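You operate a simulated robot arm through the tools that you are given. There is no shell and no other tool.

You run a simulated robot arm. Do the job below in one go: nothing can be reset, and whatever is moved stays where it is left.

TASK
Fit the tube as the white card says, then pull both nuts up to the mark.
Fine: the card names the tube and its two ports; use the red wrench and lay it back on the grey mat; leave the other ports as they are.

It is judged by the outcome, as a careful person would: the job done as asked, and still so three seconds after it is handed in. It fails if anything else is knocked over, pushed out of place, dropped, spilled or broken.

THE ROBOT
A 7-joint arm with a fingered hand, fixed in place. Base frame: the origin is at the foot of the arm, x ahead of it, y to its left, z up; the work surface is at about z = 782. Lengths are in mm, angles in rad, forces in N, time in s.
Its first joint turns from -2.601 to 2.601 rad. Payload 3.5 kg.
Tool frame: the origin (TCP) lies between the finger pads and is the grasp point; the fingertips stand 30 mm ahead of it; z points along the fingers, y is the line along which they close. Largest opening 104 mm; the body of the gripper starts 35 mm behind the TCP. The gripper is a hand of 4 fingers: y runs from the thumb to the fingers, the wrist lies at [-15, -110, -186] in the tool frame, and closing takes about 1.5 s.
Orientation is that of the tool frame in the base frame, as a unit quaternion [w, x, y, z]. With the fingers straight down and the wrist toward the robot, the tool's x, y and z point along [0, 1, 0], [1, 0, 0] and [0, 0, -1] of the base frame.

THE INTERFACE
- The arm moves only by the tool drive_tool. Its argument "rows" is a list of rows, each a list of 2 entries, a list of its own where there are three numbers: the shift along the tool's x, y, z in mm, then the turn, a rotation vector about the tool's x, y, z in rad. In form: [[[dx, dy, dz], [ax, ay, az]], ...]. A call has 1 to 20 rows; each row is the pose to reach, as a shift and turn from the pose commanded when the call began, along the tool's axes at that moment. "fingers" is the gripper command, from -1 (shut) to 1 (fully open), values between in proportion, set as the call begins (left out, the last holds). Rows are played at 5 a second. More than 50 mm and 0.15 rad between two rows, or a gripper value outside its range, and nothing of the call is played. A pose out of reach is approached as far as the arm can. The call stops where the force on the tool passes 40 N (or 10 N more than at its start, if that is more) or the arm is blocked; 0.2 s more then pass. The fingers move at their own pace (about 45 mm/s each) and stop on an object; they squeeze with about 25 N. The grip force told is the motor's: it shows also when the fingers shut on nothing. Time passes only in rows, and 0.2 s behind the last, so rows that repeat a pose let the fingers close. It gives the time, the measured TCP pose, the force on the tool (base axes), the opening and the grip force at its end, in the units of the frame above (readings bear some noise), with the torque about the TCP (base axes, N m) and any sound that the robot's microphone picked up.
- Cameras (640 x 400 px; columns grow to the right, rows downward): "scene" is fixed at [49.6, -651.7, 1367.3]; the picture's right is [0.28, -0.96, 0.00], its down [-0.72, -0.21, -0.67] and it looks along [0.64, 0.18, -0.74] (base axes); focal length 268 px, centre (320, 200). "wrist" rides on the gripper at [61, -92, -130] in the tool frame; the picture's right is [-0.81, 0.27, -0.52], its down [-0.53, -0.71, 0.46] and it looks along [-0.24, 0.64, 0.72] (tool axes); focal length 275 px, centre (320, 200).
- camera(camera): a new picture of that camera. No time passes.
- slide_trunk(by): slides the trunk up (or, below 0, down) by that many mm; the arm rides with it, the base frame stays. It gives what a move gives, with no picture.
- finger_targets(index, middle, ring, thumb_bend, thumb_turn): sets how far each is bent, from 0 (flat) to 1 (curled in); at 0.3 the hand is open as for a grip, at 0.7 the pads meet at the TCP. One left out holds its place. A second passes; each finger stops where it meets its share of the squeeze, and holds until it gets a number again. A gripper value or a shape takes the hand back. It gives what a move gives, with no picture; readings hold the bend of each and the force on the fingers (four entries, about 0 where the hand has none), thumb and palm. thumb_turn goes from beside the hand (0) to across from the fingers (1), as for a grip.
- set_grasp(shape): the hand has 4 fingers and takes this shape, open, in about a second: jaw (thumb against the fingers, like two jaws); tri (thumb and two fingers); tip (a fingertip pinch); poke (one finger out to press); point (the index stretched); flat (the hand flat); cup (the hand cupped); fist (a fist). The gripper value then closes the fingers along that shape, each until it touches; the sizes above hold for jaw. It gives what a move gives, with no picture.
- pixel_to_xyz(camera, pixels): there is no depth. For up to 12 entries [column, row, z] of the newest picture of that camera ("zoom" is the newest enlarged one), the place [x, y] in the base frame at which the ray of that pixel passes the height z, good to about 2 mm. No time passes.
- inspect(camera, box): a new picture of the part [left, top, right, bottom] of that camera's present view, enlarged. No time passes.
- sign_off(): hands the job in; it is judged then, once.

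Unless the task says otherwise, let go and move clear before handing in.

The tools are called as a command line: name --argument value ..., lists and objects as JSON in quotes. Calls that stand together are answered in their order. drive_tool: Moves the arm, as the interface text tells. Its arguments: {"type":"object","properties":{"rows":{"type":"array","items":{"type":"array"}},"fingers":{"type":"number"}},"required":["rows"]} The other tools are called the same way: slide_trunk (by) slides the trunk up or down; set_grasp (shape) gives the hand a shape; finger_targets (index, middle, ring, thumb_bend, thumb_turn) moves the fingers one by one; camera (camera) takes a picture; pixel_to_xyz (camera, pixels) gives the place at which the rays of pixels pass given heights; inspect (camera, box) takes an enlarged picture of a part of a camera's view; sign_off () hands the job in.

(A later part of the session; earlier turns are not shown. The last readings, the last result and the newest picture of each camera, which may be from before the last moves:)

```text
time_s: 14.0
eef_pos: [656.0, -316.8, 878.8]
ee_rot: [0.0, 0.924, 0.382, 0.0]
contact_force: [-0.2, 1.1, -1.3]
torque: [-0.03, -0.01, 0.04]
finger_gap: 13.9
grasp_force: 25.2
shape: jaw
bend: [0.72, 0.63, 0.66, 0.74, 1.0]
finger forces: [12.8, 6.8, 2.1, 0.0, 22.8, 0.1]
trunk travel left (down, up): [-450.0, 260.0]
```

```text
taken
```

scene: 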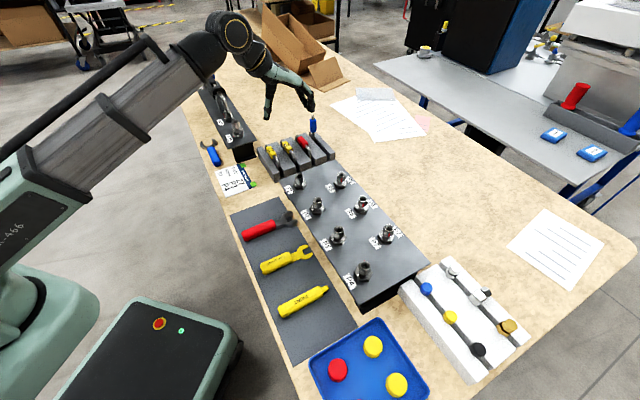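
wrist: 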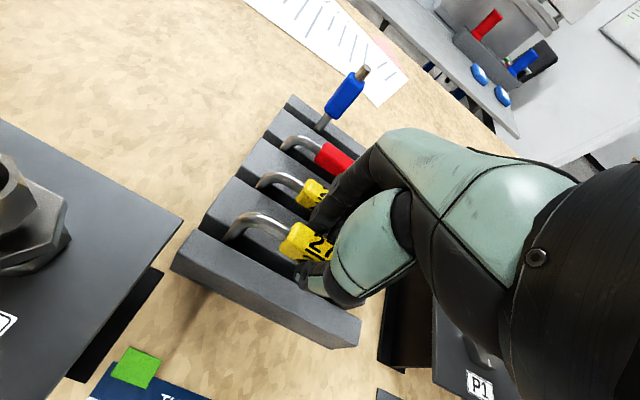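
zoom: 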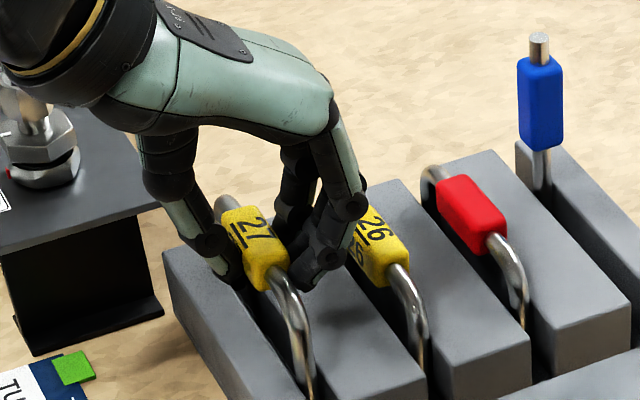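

The tube came out cleanly with the grip unchanged. I'll raise it well clear of the ports.

drive_tool --rows '[[[0, 0, -30], [0, 0, 0]], [[0, 0, -65], [0, 0, 0]], [[0, 0, -100], [0, 0, 0]], [[0, 0, -125], [0, 0, 0]], [[0, 0, -125], [0, 0, 0]]]'

inspect --camera "scene" --box '[230, 60, 350, 160]'

inspect --camera "wrist" --box '[180, 180, 400, 360]'

```text
time_s: 15.2
eef_pos: [656.0, -316.9, 1004.4]
ee_rot: [0.0, 0.924, 0.382, 0.0]
contact_force: [0.3, 0.3, 0.1]
torque: [0.0, 0.03, 0.0]
finger_gap: 13.5
grasp_force: 24.6
shape: jaw
bend: [0.72, 0.63, 0.68, 0.74, 1.0]
finger forces: [14.0, 6.2, 2.2, 0.0, 22.8, 0.1]
trunk travel left (down, up): [-450.0, 260.0]
```

```text
4.00 times, centred on (290, 110) of scene
```

zoom: 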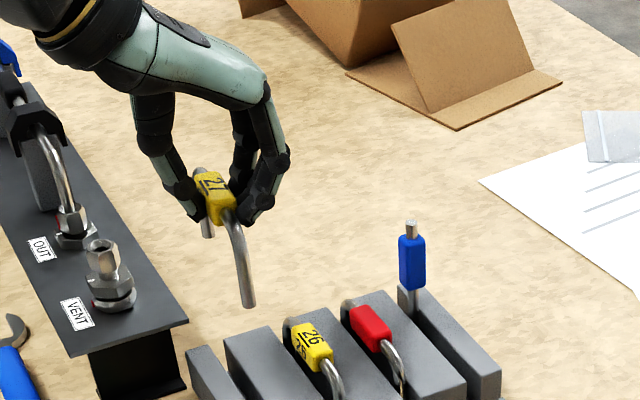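

```text
2.22 times, centred on (290, 270) of wrist
```

zoom: 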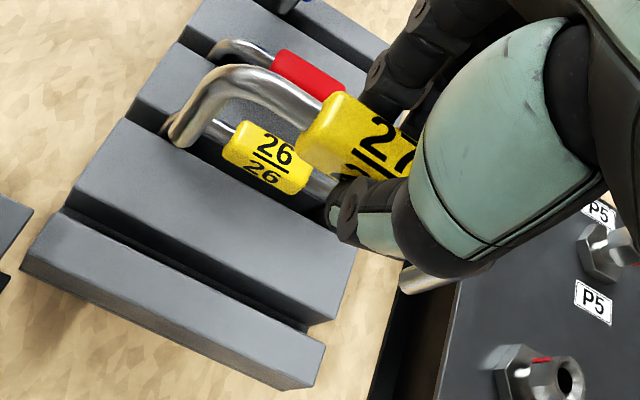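

The tube hangs with both leg tips visible: wrist (226,244) and (328,308), scene (262,119) and (272,136). I'll triangulate the tips relative to the TCP.

pixel_to_xyz --camera "wrist" --pixels '[[226, 243, 920], [226, 243, 950], [329, 308, 920], [329, 308, 950]]'

pixel_to_xyz --camera "scene" --pixels '[[262, 119, 920], [262, 119, 950], [272, 136, 920], [272, 136, 950]]'

inspect --camera "scene" --box '[255, 95, 295, 140]'

inspect --camera "wrist" --box '[200, 200, 350, 330]'

```text
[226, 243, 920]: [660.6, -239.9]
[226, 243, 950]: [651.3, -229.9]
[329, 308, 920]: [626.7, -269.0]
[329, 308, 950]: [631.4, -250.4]
```

```text
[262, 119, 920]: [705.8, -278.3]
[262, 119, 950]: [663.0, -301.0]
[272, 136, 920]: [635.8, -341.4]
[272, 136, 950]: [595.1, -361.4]
```

```text
8.89 times, centred on (275, 118) of scene
```

zoom: 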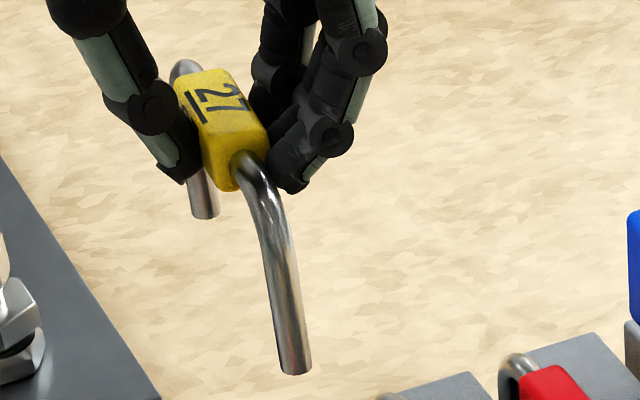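

```text
3.08 times, centred on (275, 265) of wrist
```

zoom: 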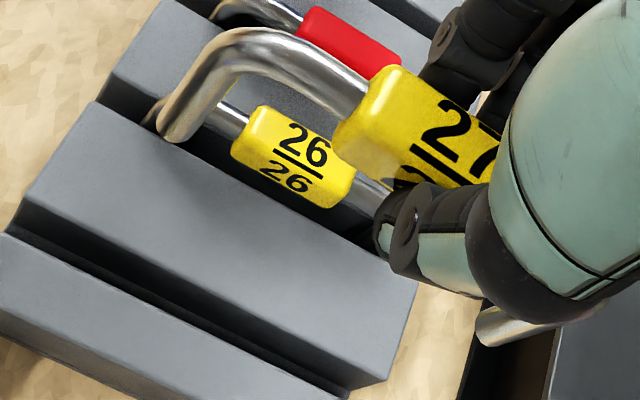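

The newest full wrist picture was taken before the lift, so those values are stale. I'll retake it and redo the triangulation.

camera --camera "wrist"

pixel_to_xyz --camera "wrist" --pixels '[[227, 242, 910], [227, 242, 950], [331, 309, 910], [331, 309, 950]]'

pixel_to_xyz --camera "scene" --pixels '[[262.3, 119.2, 910], [262.3, 119.2, 950], [272.2, 136.6, 910], [272.2, 136.6, 950]]'

```text
taken
```

wrist: 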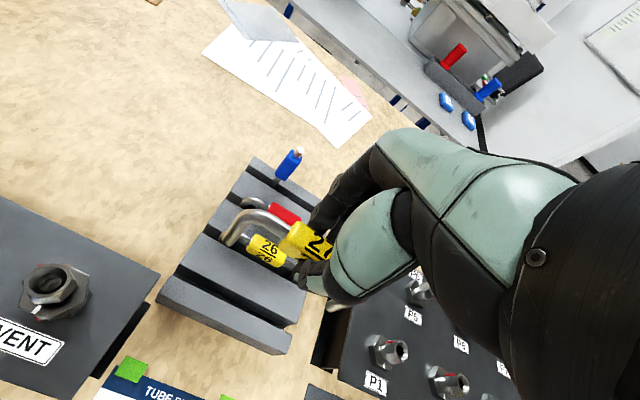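

```text
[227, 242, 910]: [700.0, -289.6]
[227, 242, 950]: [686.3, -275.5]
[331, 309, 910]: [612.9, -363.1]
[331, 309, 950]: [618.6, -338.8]
```

```text
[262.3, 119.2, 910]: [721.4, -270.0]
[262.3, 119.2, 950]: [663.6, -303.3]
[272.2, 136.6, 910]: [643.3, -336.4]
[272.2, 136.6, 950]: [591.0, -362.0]
```

The tips come out at about z=929 and 101 mm apart. The tube is yawed about 3° off the tool, at around 42° instead of 45.6°. I'll carry it over P3/P4, correcting the yaw by 0.06 rad, and stay high.

drive_tool --rows '[[[-43, 1.7, 0], [0, 0, -0.006]], [[-86, 3.4, 0], [0, 0, -0.012]], [[-129, 5, 0], [0, 0, -0.018]], [[-172, 6.7, 0], [0, 0, -0.024]], [[-215, 8.4, 0], [0, 0, -0.03]], [[-258, 10, 0], [0, 0, -0.036]], [[-301, 11.8, 0], [0, 0, -0.042]], [[-344, 13.4, 0], [0, 0, -0.048]], [[-387, 15, 0], [0, 0, -0.054]], [[-415, 16.8, 0], [0, 0, -0.06]], [[-429.8, 16.8, 0], [0, 0, -0.06]], [[-429.8, 16.8, 15], [0, 0, -0.06]], [[-429.8, 16.8, 15], [0, 0, -0.06]]]'

camera --camera "wrist"

camera --camera "scene"

inspect --camera "wrist" --box '[160, 190, 360, 390]'

inspect --camera "scene" --box '[310, 180, 410, 290]'

```text
time_s: 18.0
eef_pos: [365.0, -632.8, 989.3]
ee_rot: [0.0, 0.912, 0.41, 0.0]
contact_force: [-0.2, 0.5, -0.5]
torque: [0.01, 0.0, -0.03]
finger_gap: 13.7
grasp_force: 24.6
shape: jaw
bend: [0.72, 0.63, 0.7, 0.74, 1.0]
finger forces: [14.0, 6.1, 2.8, 0.0, 22.7, 0.1]
trunk travel left (down, up): [-450.0, 260.0]
```

```text
taken
```

wrist: 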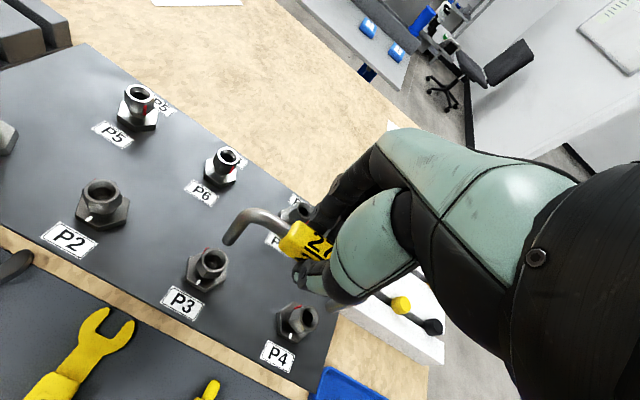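

```text
taken
```

scene: 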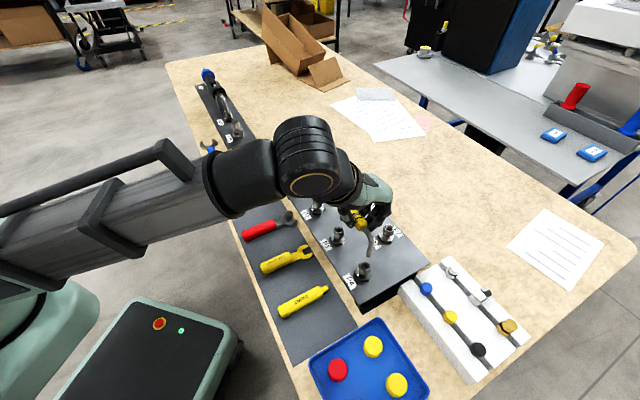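

```text
2.00 times, centred on (260, 290) of wrist
```

zoom: 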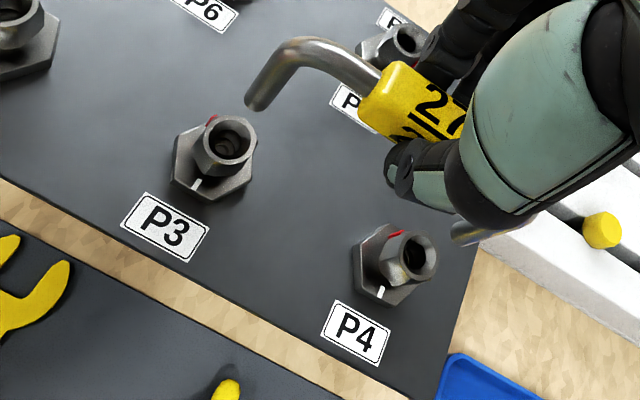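

```text
3.64 times, centred on (360, 235) of scene
```

zoom: 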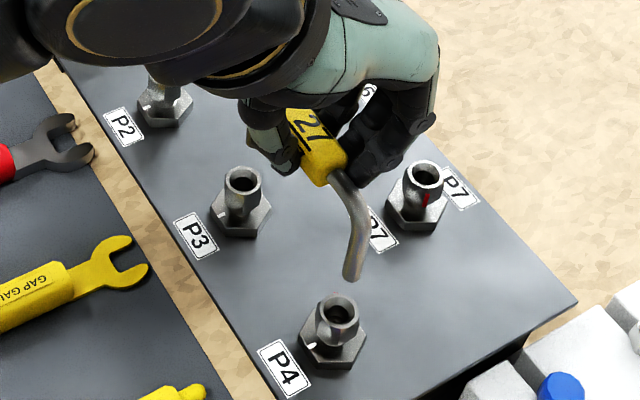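

I'll measure the bore centres at z=879 and the leg tips from this same picture.

pixel_to_xyz --camera "wrist" --pixels '[[214, 260, 879], [306, 317.5, 879], [229, 242.5, 905], [229, 242.5, 920], [331.5, 307, 905], [331.5, 307, 920]]'

inspect --camera "wrist" --box '[190, 210, 260, 290]'

inspect --camera "wrist" --box '[270, 280, 360, 350]'

inspect --camera "scene" --box '[340, 215, 390, 290]'

```text
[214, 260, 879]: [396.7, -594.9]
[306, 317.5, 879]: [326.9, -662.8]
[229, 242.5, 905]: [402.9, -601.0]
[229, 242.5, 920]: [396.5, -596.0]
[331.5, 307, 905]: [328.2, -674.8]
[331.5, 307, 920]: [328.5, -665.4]
```

```text
5.00 times, centred on (225, 250) of wrist
```

zoom: 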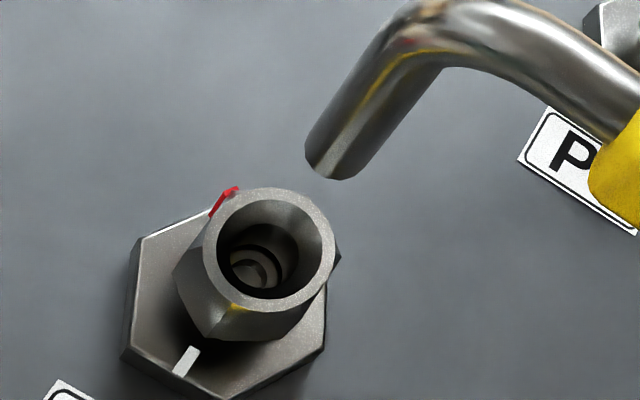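

```text
5.71 times, centred on (315, 315) of wrist
```

zoom: 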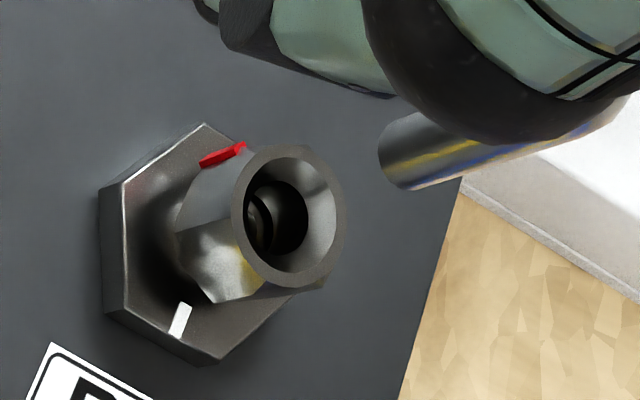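

```text
5.33 times, centred on (365, 252) of scene
```

zoom: 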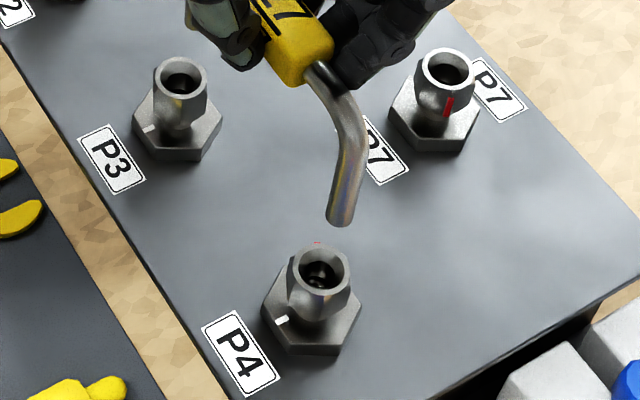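

pixel_to_xyz --camera "wrist" --pixels '[[215, 259.4, 879], [309.7, 317.6, 879], [228.6, 240.8, 905], [228.6, 240.8, 920], [329, 308.9, 905], [329, 308.9, 920]]'

pixel_to_xyz --camera "scene" --pixels '[[368.5, 255, 905], [368.5, 255, 920], [365.1, 264.8, 879], [338.8, 229.5, 879], [365, 265, 879], [338.8, 229.2, 879]]'

```text
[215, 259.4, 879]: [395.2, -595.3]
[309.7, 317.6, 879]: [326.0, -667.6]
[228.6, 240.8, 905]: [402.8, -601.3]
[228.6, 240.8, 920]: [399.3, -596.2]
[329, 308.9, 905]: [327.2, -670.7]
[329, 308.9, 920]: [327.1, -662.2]
```

```text
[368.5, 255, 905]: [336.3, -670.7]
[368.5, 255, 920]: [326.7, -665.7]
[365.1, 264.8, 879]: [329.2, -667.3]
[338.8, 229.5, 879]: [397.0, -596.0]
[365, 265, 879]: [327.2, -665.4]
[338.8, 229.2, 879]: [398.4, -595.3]
```

The tips are at z≈919 and nearly over the bores. The tube still needs about 2.5° more yaw and a 2 mm shift, so I'll apply that and descend until the tips are just above the rims.

drive_tool --rows '[[[-1.3, -1.5, 0], [0, 0, -0.04]], [[-1.3, -1.5, 14], [0, 0, -0.04]], [[-1.3, -1.5, 26], [0, 0, -0.04]], [[-1.3, -1.5, 26], [0, 0, -0.04]]]'

camera --camera "wrist"

inspect --camera "wrist" --box '[190, 210, 260, 290]'

inspect --camera "wrist" --box '[270, 270, 370, 350]'

inspect --camera "scene" --box '[320, 200, 390, 290]'

```text
time_s: 19.0
eef_pos: [361.1, -632.1, 962.7]
ee_rot: [0.001, 0.904, 0.428, 0.0]
contact_force: [0.0, -0.3, -1.1]
torque: [0.01, 0.01, 0.02]
finger_gap: 13.7
grasp_force: 24.6
shape: jaw
bend: [0.72, 0.63, 0.7, 0.74, 1.0]
finger forces: [14.0, 6.0, 2.9, 0.0, 22.8, 0.0]
trunk travel left (down, up): [-450.0, 260.0]
```

```text
taken
```

wrist: 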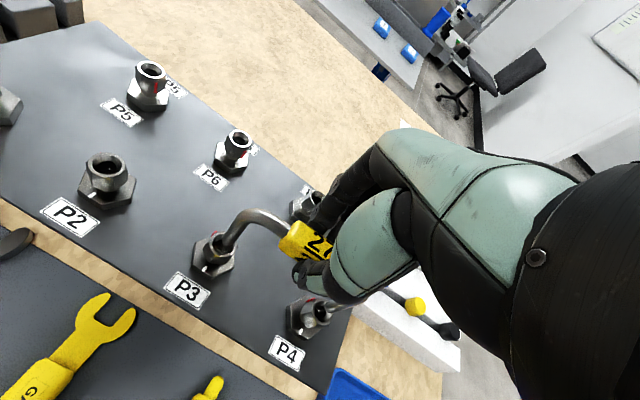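

```text
5.00 times, centred on (225, 250) of wrist
```

zoom: 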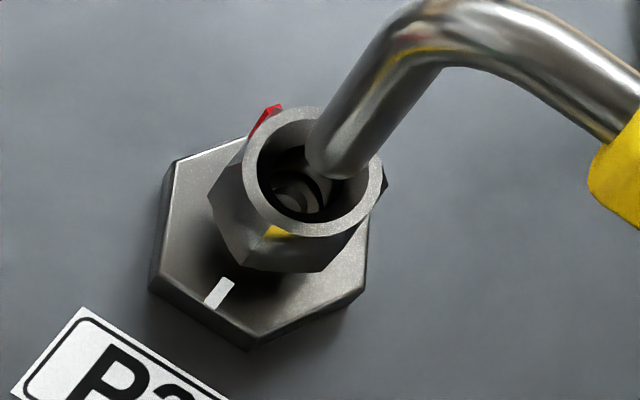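

```text
5.00 times, centred on (320, 310) of wrist
```

zoom: 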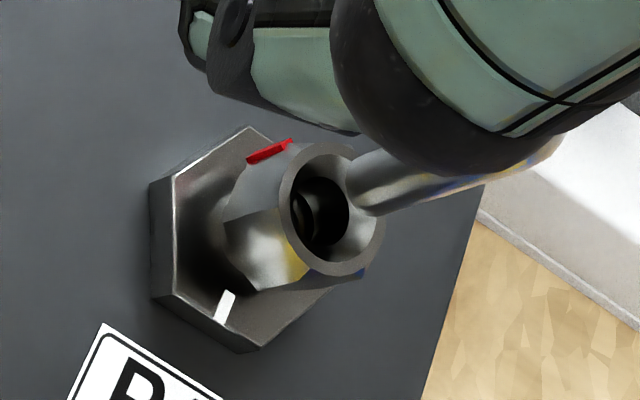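

```text
4.44 times, centred on (355, 245) of scene
```

zoom: 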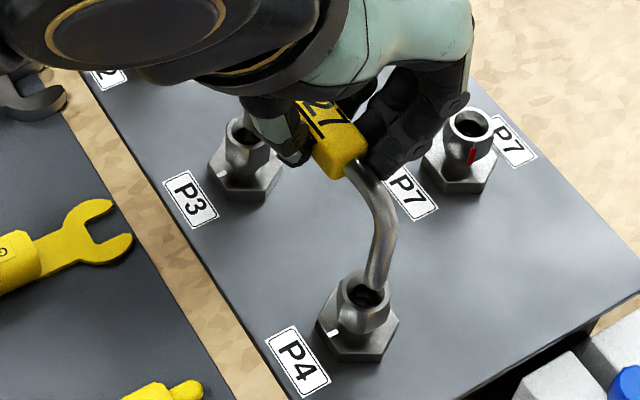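

The tips are just above the rims. Projecting them down puts the P3 tip about 2.9 mm toward -y and the P4 tip about 2.3 mm toward +y, so I over-rotated by 0.05 rad. I'll rotate back in place and look again.

drive_tool --rows '[[[-0.8, 0.2, 0], [0, 0, 0.05]], [[-0.8, 0.2, 0], [0, 0, 0.05]]]'

camera --camera "wrist"

inspect --camera "wrist" --box '[190, 210, 260, 290]'

inspect --camera "wrist" --box '[270, 270, 370, 350]'

inspect --camera "scene" --box '[320, 200, 390, 290]'

```text
time_s: 19.6
eef_pos: [361.5, -632.7, 962.8]
ee_rot: [0.0, 0.914, 0.405, 0.0]
contact_force: [-0.4, 1.6, -0.3]
torque: [0.0, -0.02, 0.02]
finger_gap: 13.6
grasp_force: 25.0
shape: jaw
bend: [0.72, 0.63, 0.7, 0.74, 1.0]
finger forces: [14.0, 6.0, 2.9, 0.1, 22.7, 0.0]
trunk travel left (down, up): [-450.0, 260.0]
```

```text
taken
```

wrist: 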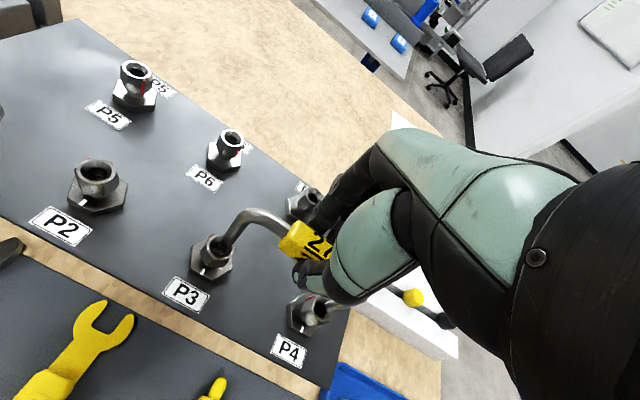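

```text
5.00 times, centred on (225, 250) of wrist
```

zoom: 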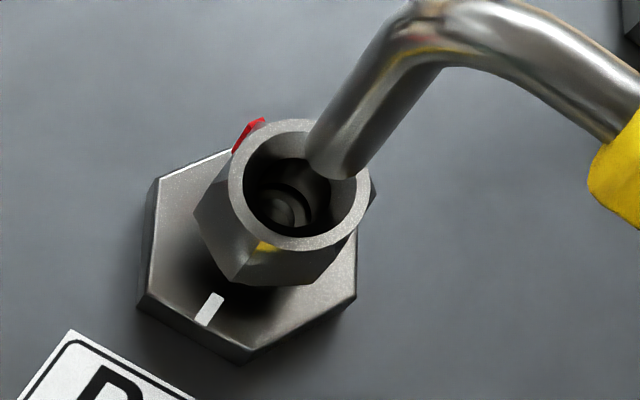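

```text
5.00 times, centred on (320, 310) of wrist
```

zoom: 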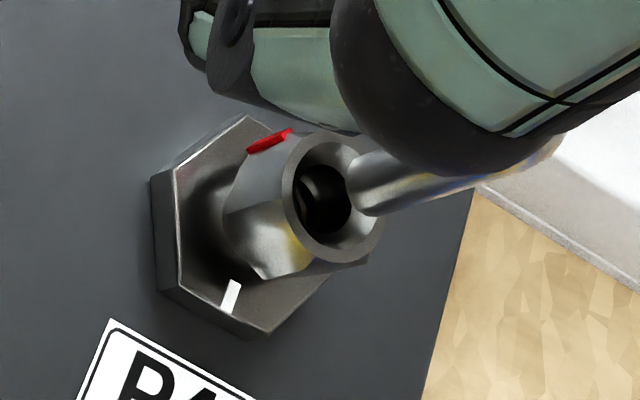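

```text
4.44 times, centred on (355, 245) of scene
```

zoom: 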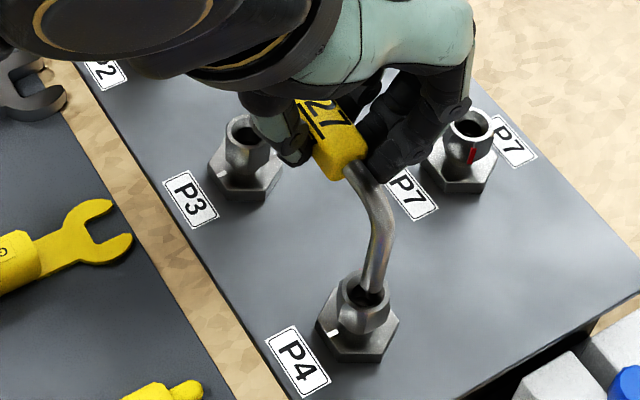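

Both tips now project within about 2 mm of the bore centres and are symmetric. I'll lower slowly in small steps, watching the force.

drive_tool --rows '[[[0, -0.3, 4], [0, 0, 0]], [[0, -0.3, 8], [0, 0, 0]], [[0, -0.3, 12], [0, 0, 0]], [[0, -0.3, 16], [0, 0, 0]], [[0, -0.3, 16], [0, 0, 0]]]'

camera --camera "wrist"

inspect --camera "wrist" --box '[190, 210, 260, 290]'

inspect --camera "wrist" --box '[270, 270, 370, 350]'

inspect --camera "scene" --box '[320, 200, 390, 290]'

```text
time_s: 20.8
eef_pos: [362.2, -632.8, 947.8]
ee_rot: [0.0, 0.914, 0.406, 0.0]
contact_force: [-1.4, 1.3, -0.1]
torque: [0.1, 0.02, 0.08]
finger_gap: 13.6
grasp_force: 24.9
shape: jaw
bend: [0.72, 0.63, 0.7, 0.74, 1.0]
finger forces: [13.0, 6.7, 3.3, 0.0, 24.3, 0.0]
trunk travel left (down, up): [-450.0, 260.0]
```

```text
taken
```

wrist: 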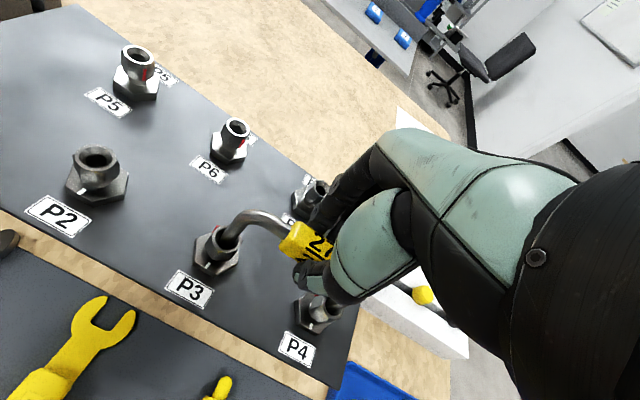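

```text
5.00 times, centred on (225, 250) of wrist
```

zoom: 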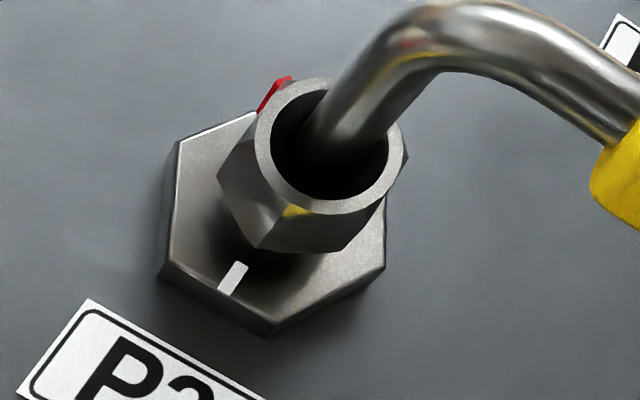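

```text
5.00 times, centred on (320, 310) of wrist
```

zoom: 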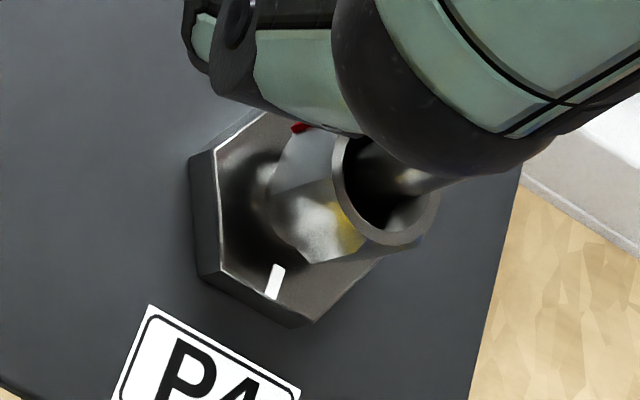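

```text
4.44 times, centred on (355, 245) of scene
```

zoom: 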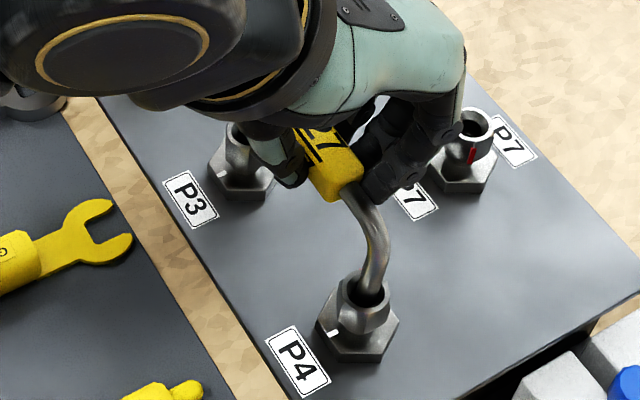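

Both tips have entered the nuts with little force. I'll continue down in small steps until the tube seats.

drive_tool --rows '[[[0, 0, 3], [0, 0, 0]], [[0, 0, 6], [0, 0, 0]], [[0, 0, 9], [0, 0, 0]], [[0, 0, 9], [0, 0, 0]]]'

camera --camera "wrist"

inspect --camera "wrist" --box '[190, 200, 370, 350]'

inspect --camera "scene" --box '[320, 200, 390, 290]'

```text
time_s: 21.8
eef_pos: [361.6, -632.7, 938.1]
ee_rot: [0.0, 0.914, 0.406, 0.001]
contact_force: [0.6, 3.6, 2.3]
torque: [0.17, 0.01, 0.08]
finger_gap: 13.5
grasp_force: 25.2
shape: jaw
bend: [0.72, 0.63, 0.7, 0.74, 1.0]
finger forces: [12.7, 6.7, 3.0, 0.1, 25.3, 0.0]
trunk travel left (down, up): [-450.0, 260.0]
```

```text
taken
```

wrist: 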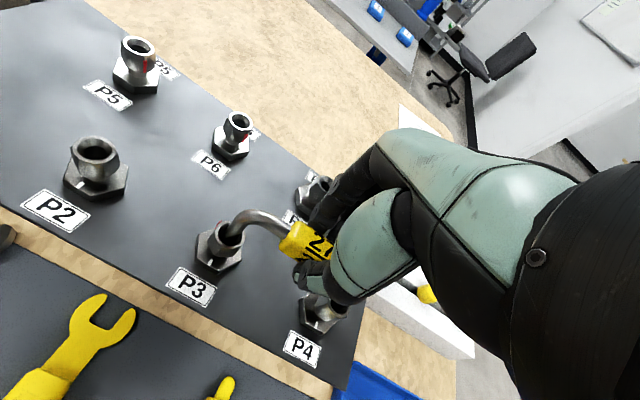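

```text
2.67 times, centred on (280, 275) of wrist
```

zoom: 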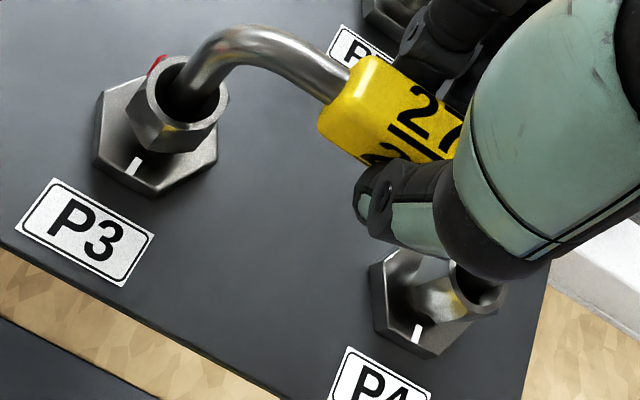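

```text
4.44 times, centred on (355, 245) of scene
```

zoom: 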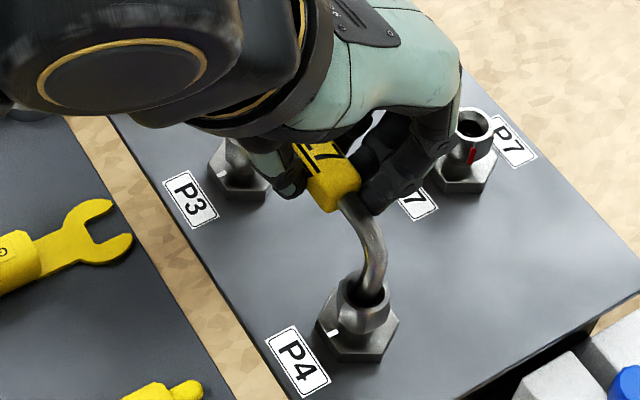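

drive_tool --rows '[[[0, 0, 2], [0, 0, 0]], [[0, 0, 4], [0, 0, 0]], [[0, 0, 6], [0, 0, 0]], [[0, 0, 6], [0, 0, 0]]]'

inspect --camera "wrist" --box '[190, 200, 370, 350]'

inspect --camera "scene" --box '[320, 200, 390, 290]'

```text
time_s: 22.8
eef_pos: [360.6, -632.0, 936.9]
ee_rot: [0.003, 0.914, 0.406, 0.0]
contact_force: [-0.7, 3.9, 34.3]
torque: [0.08, 0.08, 0.09]
finger_gap: 15.6
grasp_force: 25.3
shape: jaw
bend: [0.73, 0.63, 0.7, 0.74, 1.0]
finger forces: [15.8, 8.9, 3.9, 0.1, 31.3, 0.0]
trunk travel left (down, up): [-450.0, 260.0]
```

```text
2.67 times, centred on (280, 275) of wrist
```

zoom: 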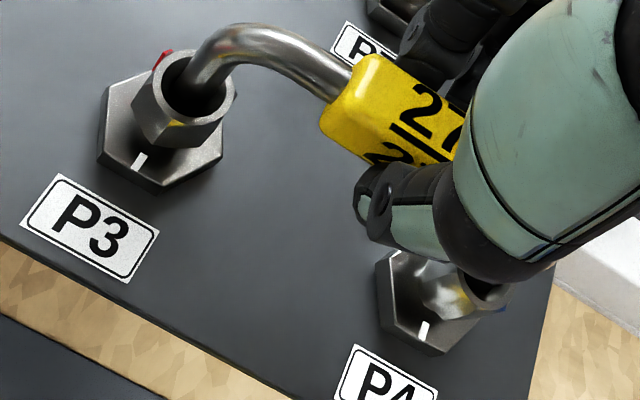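

```text
4.44 times, centred on (355, 245) of scene
```

zoom: 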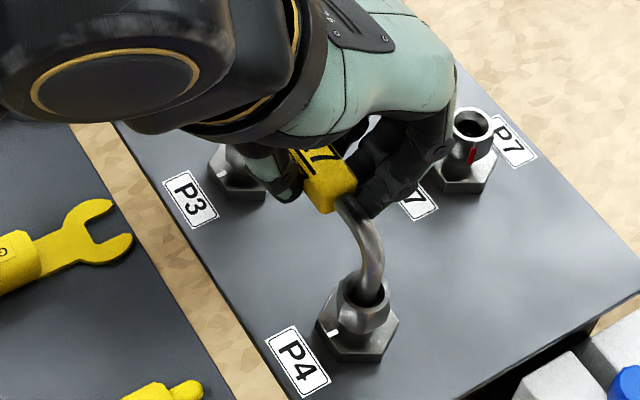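

It stopped firmly at z≈937 with 34 N and almost no torque, so both legs met the stop together. I'll ease off the push and look closely at how the legs sit in the bores.

drive_tool --rows '[[[0, 0, -4], [0, 0, 0]], [[0, 0, -4], [0, 0, 0]]]'

camera --camera "wrist"

inspect --camera "wrist" --box '[190, 200, 280, 280]'

inspect --camera "scene" --box '[350, 240, 390, 290]'

inspect --camera "scene" --box '[200, 100, 250, 140]'

```text
time_s: 23.4
eef_pos: [361.9, -630.9, 937.0]
ee_rot: [-0.001, 0.914, 0.405, 0.0]
contact_force: [-1.0, 2.0, 16.1]
torque: [0.07, 0.03, 0.1]
finger_gap: 15.4
grasp_force: 25.0
shape: jaw
bend: [0.73, 0.63, 0.7, 0.74, 1.0]
finger forces: [15.4, 7.8, 3.9, 0.0, 28.4, 0.0]
trunk travel left (down, up): [-450.0, 260.0]
```

```text
taken
```

wrist: 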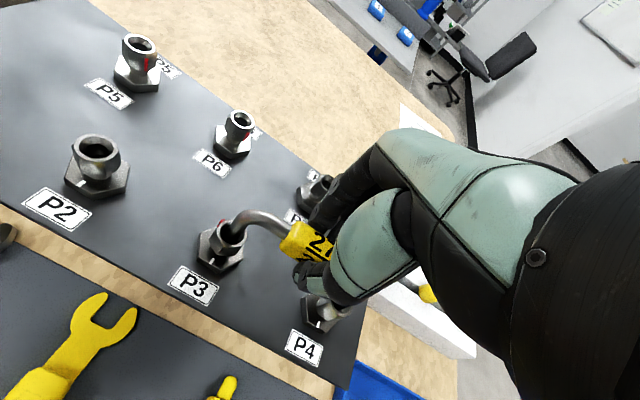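

```text
5.00 times, centred on (235, 240) of wrist
```

zoom: 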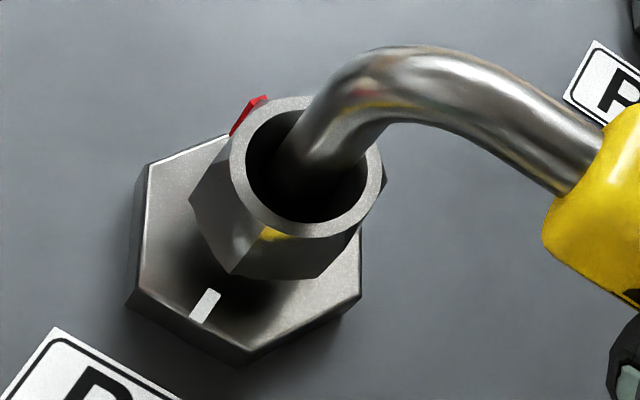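

```text
8.00 times, centred on (370, 265) of scene
```

zoom: 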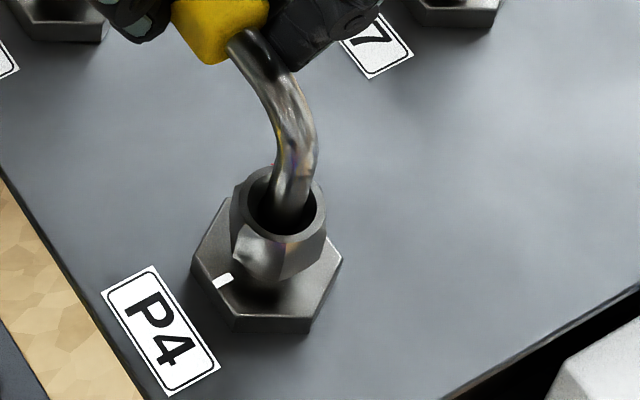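

```text
10.00 times, centred on (225, 120) of scene
```

zoom: 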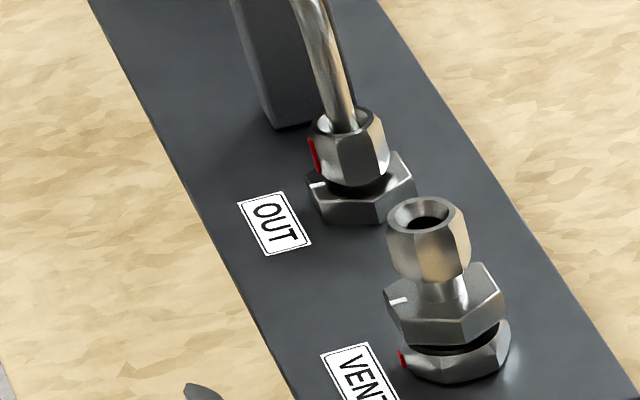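

It rests at z≈937 with 16 N. To tell a true seat from an edge catch, I'll wiggle ±1.5 mm sideways under light push and see whether it sinks further.

drive_tool --rows '[[[1.5, 0, 0], [0, 0, 0]], [[0, 1.5, 0], [0, 0, 0]], [[-1.5, 0, 0], [0, 0, 0]], [[0, -1.5, 0], [0, 0, 0]], [[0, 0, 0], [0, 0, 0.02]], [[0, 0, 0], [0, 0, -0.02]], [[0, 0, 0], [0, 0, 0]], [[0, 0, 0], [0, 0, 0]]]'

```text
time_s: 25.2
eef_pos: [361.8, -633.4, 936.8]
ee_rot: [0.001, 0.914, 0.407, 0.0]
contact_force: [-1.2, 2.1, 11.1]
torque: [0.13, 0.04, 0.11]
finger_gap: 15.1
grasp_force: 25.3
shape: jaw
bend: [0.72, 0.63, 0.7, 0.74, 1.0]
finger forces: [14.3, 7.3, 4.3, 0.0, 27.4, 0.0]
trunk travel left (down, up): [-450.0, 260.0]
```

drive_tool --rows '[[[0, 0, 2], [0, 0, 0]], [[1, 0, 2], [0, 0, 0]], [[-1, 0, 2], [0, 0, 0]], [[0, 1, 2], [0, 0, 0]], [[0, -1, 2], [0, 0, 0]], [[0, 0, 2], [0, 0, 0]]]'

camera --camera "wrist"

inspect --camera "wrist" --box '[190, 200, 370, 350]'

```text
time_s: 26.6
eef_pos: [360.3, -632.0, 937.1]
ee_rot: [0.002, 0.914, 0.406, 0.001]
contact_force: [0.2, 2.6, 27.0]
torque: [0.04, 0.05, 0.1]
finger_gap: 15.6
grasp_force: 25.8
shape: jaw
bend: [0.73, 0.63, 0.7, 0.74, 1.0]
finger forces: [15.4, 8.4, 4.3, 0.0, 29.4, 0.1]
trunk travel left (down, up): [-450.0, 260.0]
```

```text
taken
```

wrist: 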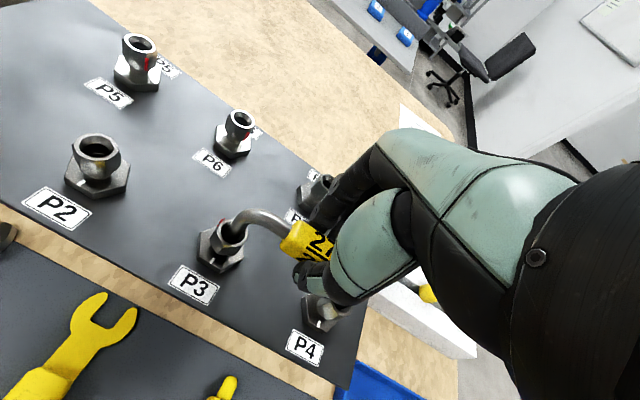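

```text
2.67 times, centred on (280, 275) of wrist
```

zoom: 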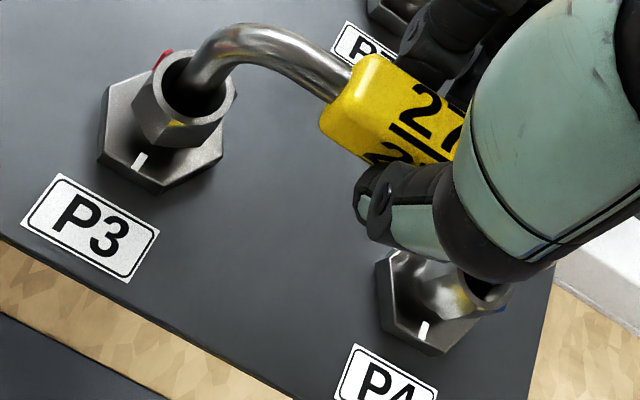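

It does not sink further, so both legs appear seated. I'll ease off the push, open the hand, and check that the tube stands by itself.

drive_tool --rows '[[[0, 0, -3.5], [0, 0, 0]], [[0, 0, -3.5], [0, 0, 0]]]'

drive_tool --rows '[[[0, 0, 0], [0, 0, 0]], [[0, 0, 0], [0, 0, 0]], [[0, 0, 0], [0, 0, 0]], [[0, 0, 0], [0, 0, 0]], [[0, 0, 0], [0, 0, 0]]]' --fingers -0.1

drive_tool --rows '[[[0, 0, -20], [0, 0, 0]], [[0, 0, -60], [0, 0, 0]], [[0, 0, -60], [0, 0, 0]]]'

camera --camera "wrist"

inspect --camera "scene" --box '[320, 200, 390, 290]'

```text
time_s: 27.2
eef_pos: [361.2, -631.9, 937.5]
ee_rot: [0.0, 0.914, 0.406, 0.0]
contact_force: [1.1, 4.3, 10.9]
torque: [0.09, -0.03, 0.07]
finger_gap: 15.4
grasp_force: 25.4
shape: jaw
bend: [0.72, 0.63, 0.7, 0.74, 1.0]
finger forces: [14.7, 7.6, 4.0, 0.1, 27.1, 0.0]
trunk travel left (down, up): [-450.0, 260.0]
```

```text
time_s: 28.4
eef_pos: [361.8, -631.9, 937.3]
ee_rot: [-0.001, 0.914, 0.407, 0.0]
contact_force: [0.0, -0.3, 0.1]
torque: [0.01, 0.01, -0.01]
finger_gap: 46.3
grasp_force: 0.0
shape: jaw
bend: [0.74, 0.47, 0.44, 0.71, 1.0]
finger forces: [0.1, 0.0, 0.1, 0.0, 0.0, 0.0]
trunk travel left (down, up): [-450.0, 260.0]
```

```text
time_s: 29.2
eef_pos: [360.3, -633.6, 998.4]
ee_rot: [0.0, 0.914, 0.405, 0.0]
contact_force: [-0.4, -0.5, 0.5]
torque: [0.02, 0.01, 0.0]
finger_gap: 46.3
grasp_force: 0.1
shape: jaw
bend: [0.74, 0.47, 0.44, 0.71, 1.0]
finger forces: [0.0, 0.0, 0.0, 0.0, 0.0, 0.1]
trunk travel left (down, up): [-450.0, 260.0]
```

```text
taken
```

wrist: 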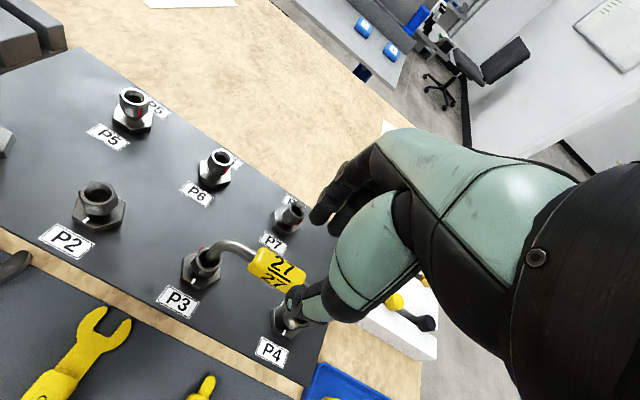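

```text
4.44 times, centred on (355, 245) of scene
```

zoom: 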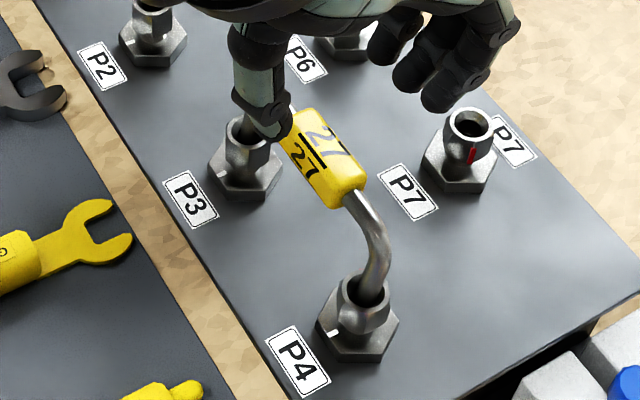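

The tube stays in place after release. I'll back the hand away to see whether it stands straight.

drive_tool --rows '[[[20, -35, -15], [0, 0, 0]], [[40, -70, -15], [0, 0, 0]], [[40, -70, -15], [0, 0, 0]]]'

camera --camera "wrist"

camera --camera "scene"

inspect --camera "wrist" --box '[140, 150, 330, 310]'

inspect --camera "scene" --box '[320, 200, 390, 290]'

```text
time_s: 30.0
eef_pos: [336.1, -557.1, 1013.8]
ee_rot: [-0.001, 0.914, 0.406, 0.0]
contact_force: [-0.1, -0.1, -0.6]
torque: [0.02, 0.0, 0.03]
finger_gap: 46.6
grasp_force: 0.0
shape: jaw
bend: [0.74, 0.47, 0.44, 0.71, 1.0]
finger forces: [0.0, 0.1, 0.0, 0.0, 0.0, 0.0]
trunk travel left (down, up): [-450.0, 260.0]
```

```text
taken
```

wrist: 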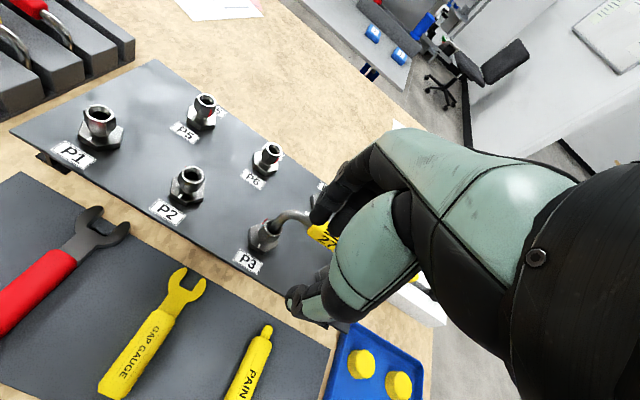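

```text
taken
```

scene: 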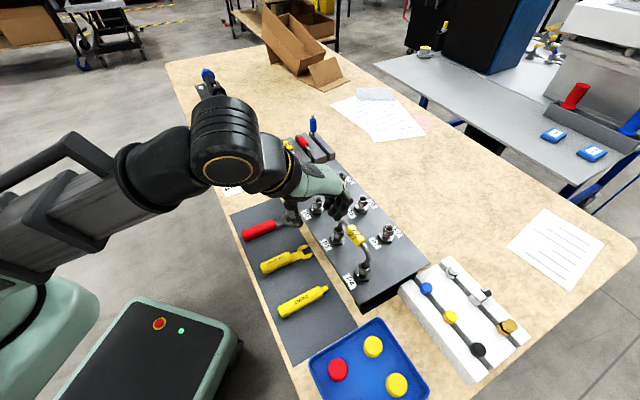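

```text
2.50 times, centred on (235, 230) of wrist
```

zoom: 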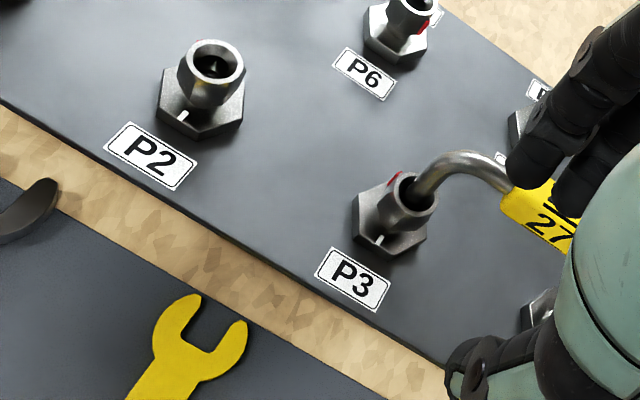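

```text
4.44 times, centred on (355, 245) of scene
```

zoom: 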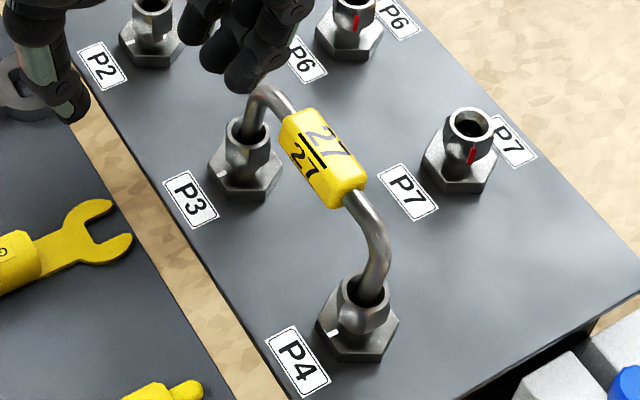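

The tube stands in P3 and P4. I'll check that the tag centre at scene (356,236) is over the port midpoint.

pixel_to_xyz --camera "scene" --pixels '[[356.3, 235.5, 917], [356.3, 235.5, 927], [338.8, 229.5, 879], [365.1, 264.8, 879]]'

inspect --camera "scene" --box '[330, 210, 380, 275]'

```text
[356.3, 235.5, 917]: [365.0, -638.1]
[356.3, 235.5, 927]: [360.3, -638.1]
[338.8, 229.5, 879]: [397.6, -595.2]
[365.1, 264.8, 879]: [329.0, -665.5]
```

```text
6.15 times, centred on (355, 242) of scene
```

zoom: 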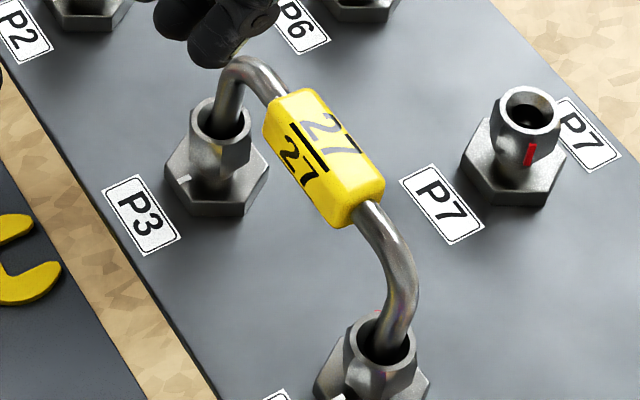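

The tube is within a few millimetres of upright and stays put. Next is the red wrench: I'll locate it on the mat, then turn the hand so the fingers straddle its handle, with tool x pointing at the wrench head.

pixel_to_xyz --camera "scene" --pixels '[[243.8, 236.3, 795], [274.4, 223.7, 795], [281, 221, 795], [292.5, 213.7, 795], [297.5, 223, 795], [287, 219, 795]]'

drive_tool --rows '[[[14.6, -4.3, 0], [0, 0, 0.135]], [[29.2, -8.7, 0], [0, 0, 0.27]], [[43.8, -13, 0], [0, 0, 0.405]], [[58.3, -17.3, 0], [0, 0, 0.54]], [[73, -21.7, 0], [0, 0, 0.675]], [[87.5, -26, 0], [0, 0, 0.81]], [[102, -30.3, 0], [0, 0, 0.945]], [[116.7, -34.7, 0], [0, 0, 1.08]], [[131, -39, 0], [0, 0, 1.215]], [[145.8, -43.3, 0], [0, 0, 1.35]], [[160.4, -47.7, 0], [0, 0, 1.485]], [[175, -52, 0], [0, 0, 1.62]], [[175, -52, 0], [0, 0, 1.62]]]' --fingers 0.3

camera --camera "wrist"

camera --camera "scene"

```text
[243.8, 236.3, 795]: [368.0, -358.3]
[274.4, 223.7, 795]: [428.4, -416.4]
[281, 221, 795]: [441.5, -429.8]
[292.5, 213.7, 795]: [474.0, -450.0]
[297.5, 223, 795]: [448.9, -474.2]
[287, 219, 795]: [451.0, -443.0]
```

```text
time_s: 32.8
eef_pos: [414.3, -390.4, 1011.7]
ee_rot: [0.0, 0.924, -0.382, 0.0]
contact_force: [0.0, -0.2, -0.5]
torque: [0.01, -0.01, 0.0]
finger_gap: 67.1
grasp_force: 0.0
shape: jaw
bend: [0.28, 0.39, 0.36, 0.62, 1.0]
finger forces: [0.0, 0.0, 0.0, 0.1, 0.0, 0.0]
trunk travel left (down, up): [-450.0, 260.0]
```

```text
taken
```

wrist: 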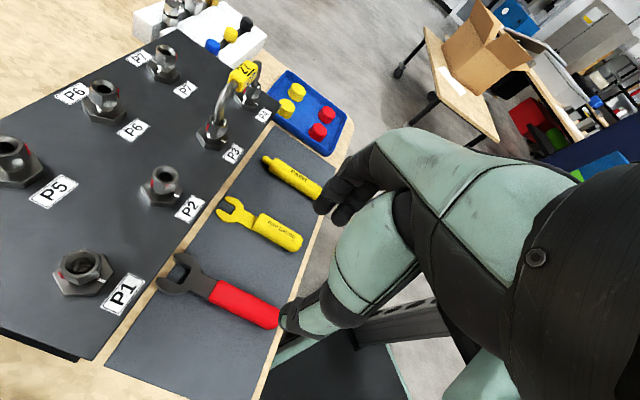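

```text
taken
```

scene: 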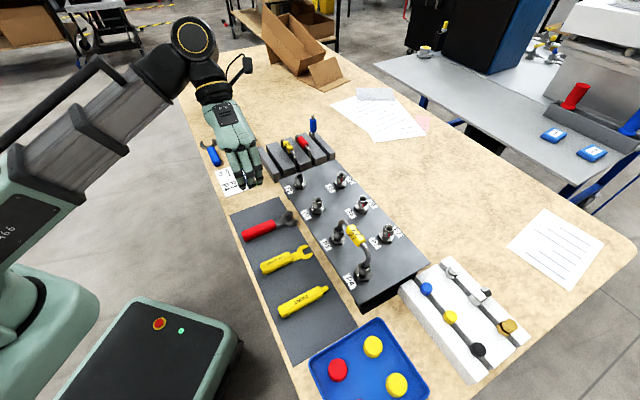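

This view shows the wrench and the tube in profile, so I'll zoom on both.

inspect --camera "wrist" --box '[190, 50, 290, 160]'

inspect --camera "wrist" --box '[145, 230, 295, 350]'

pixel_to_xyz --camera "wrist" --pixels '[[275, 320, 785], [275, 320, 800], [212, 290, 785], [212, 290, 800], [160, 285, 795], [180, 258, 795], [187, 279, 795]]'

```text
3.64 times, centred on (240, 105) of wrist
```

zoom: 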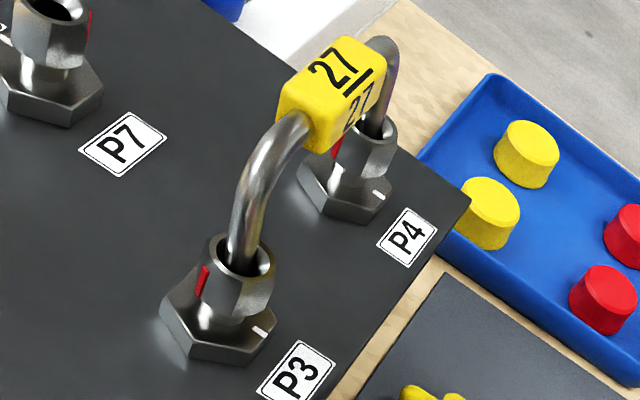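

```text
3.33 times, centred on (220, 290) of wrist
```

zoom: 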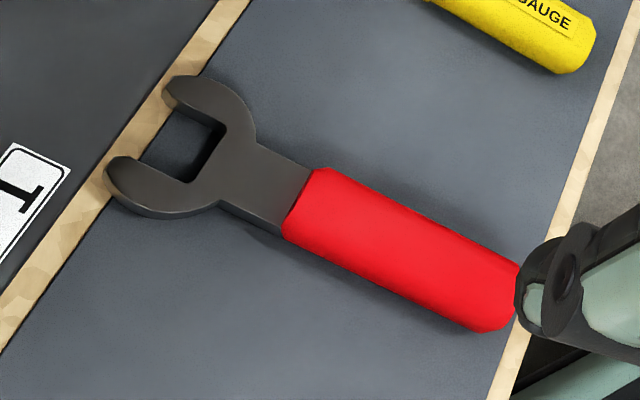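

```text
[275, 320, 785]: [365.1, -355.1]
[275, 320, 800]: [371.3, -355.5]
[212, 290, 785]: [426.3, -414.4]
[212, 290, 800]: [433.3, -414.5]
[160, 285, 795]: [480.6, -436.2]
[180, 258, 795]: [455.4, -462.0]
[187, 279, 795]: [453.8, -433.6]
```

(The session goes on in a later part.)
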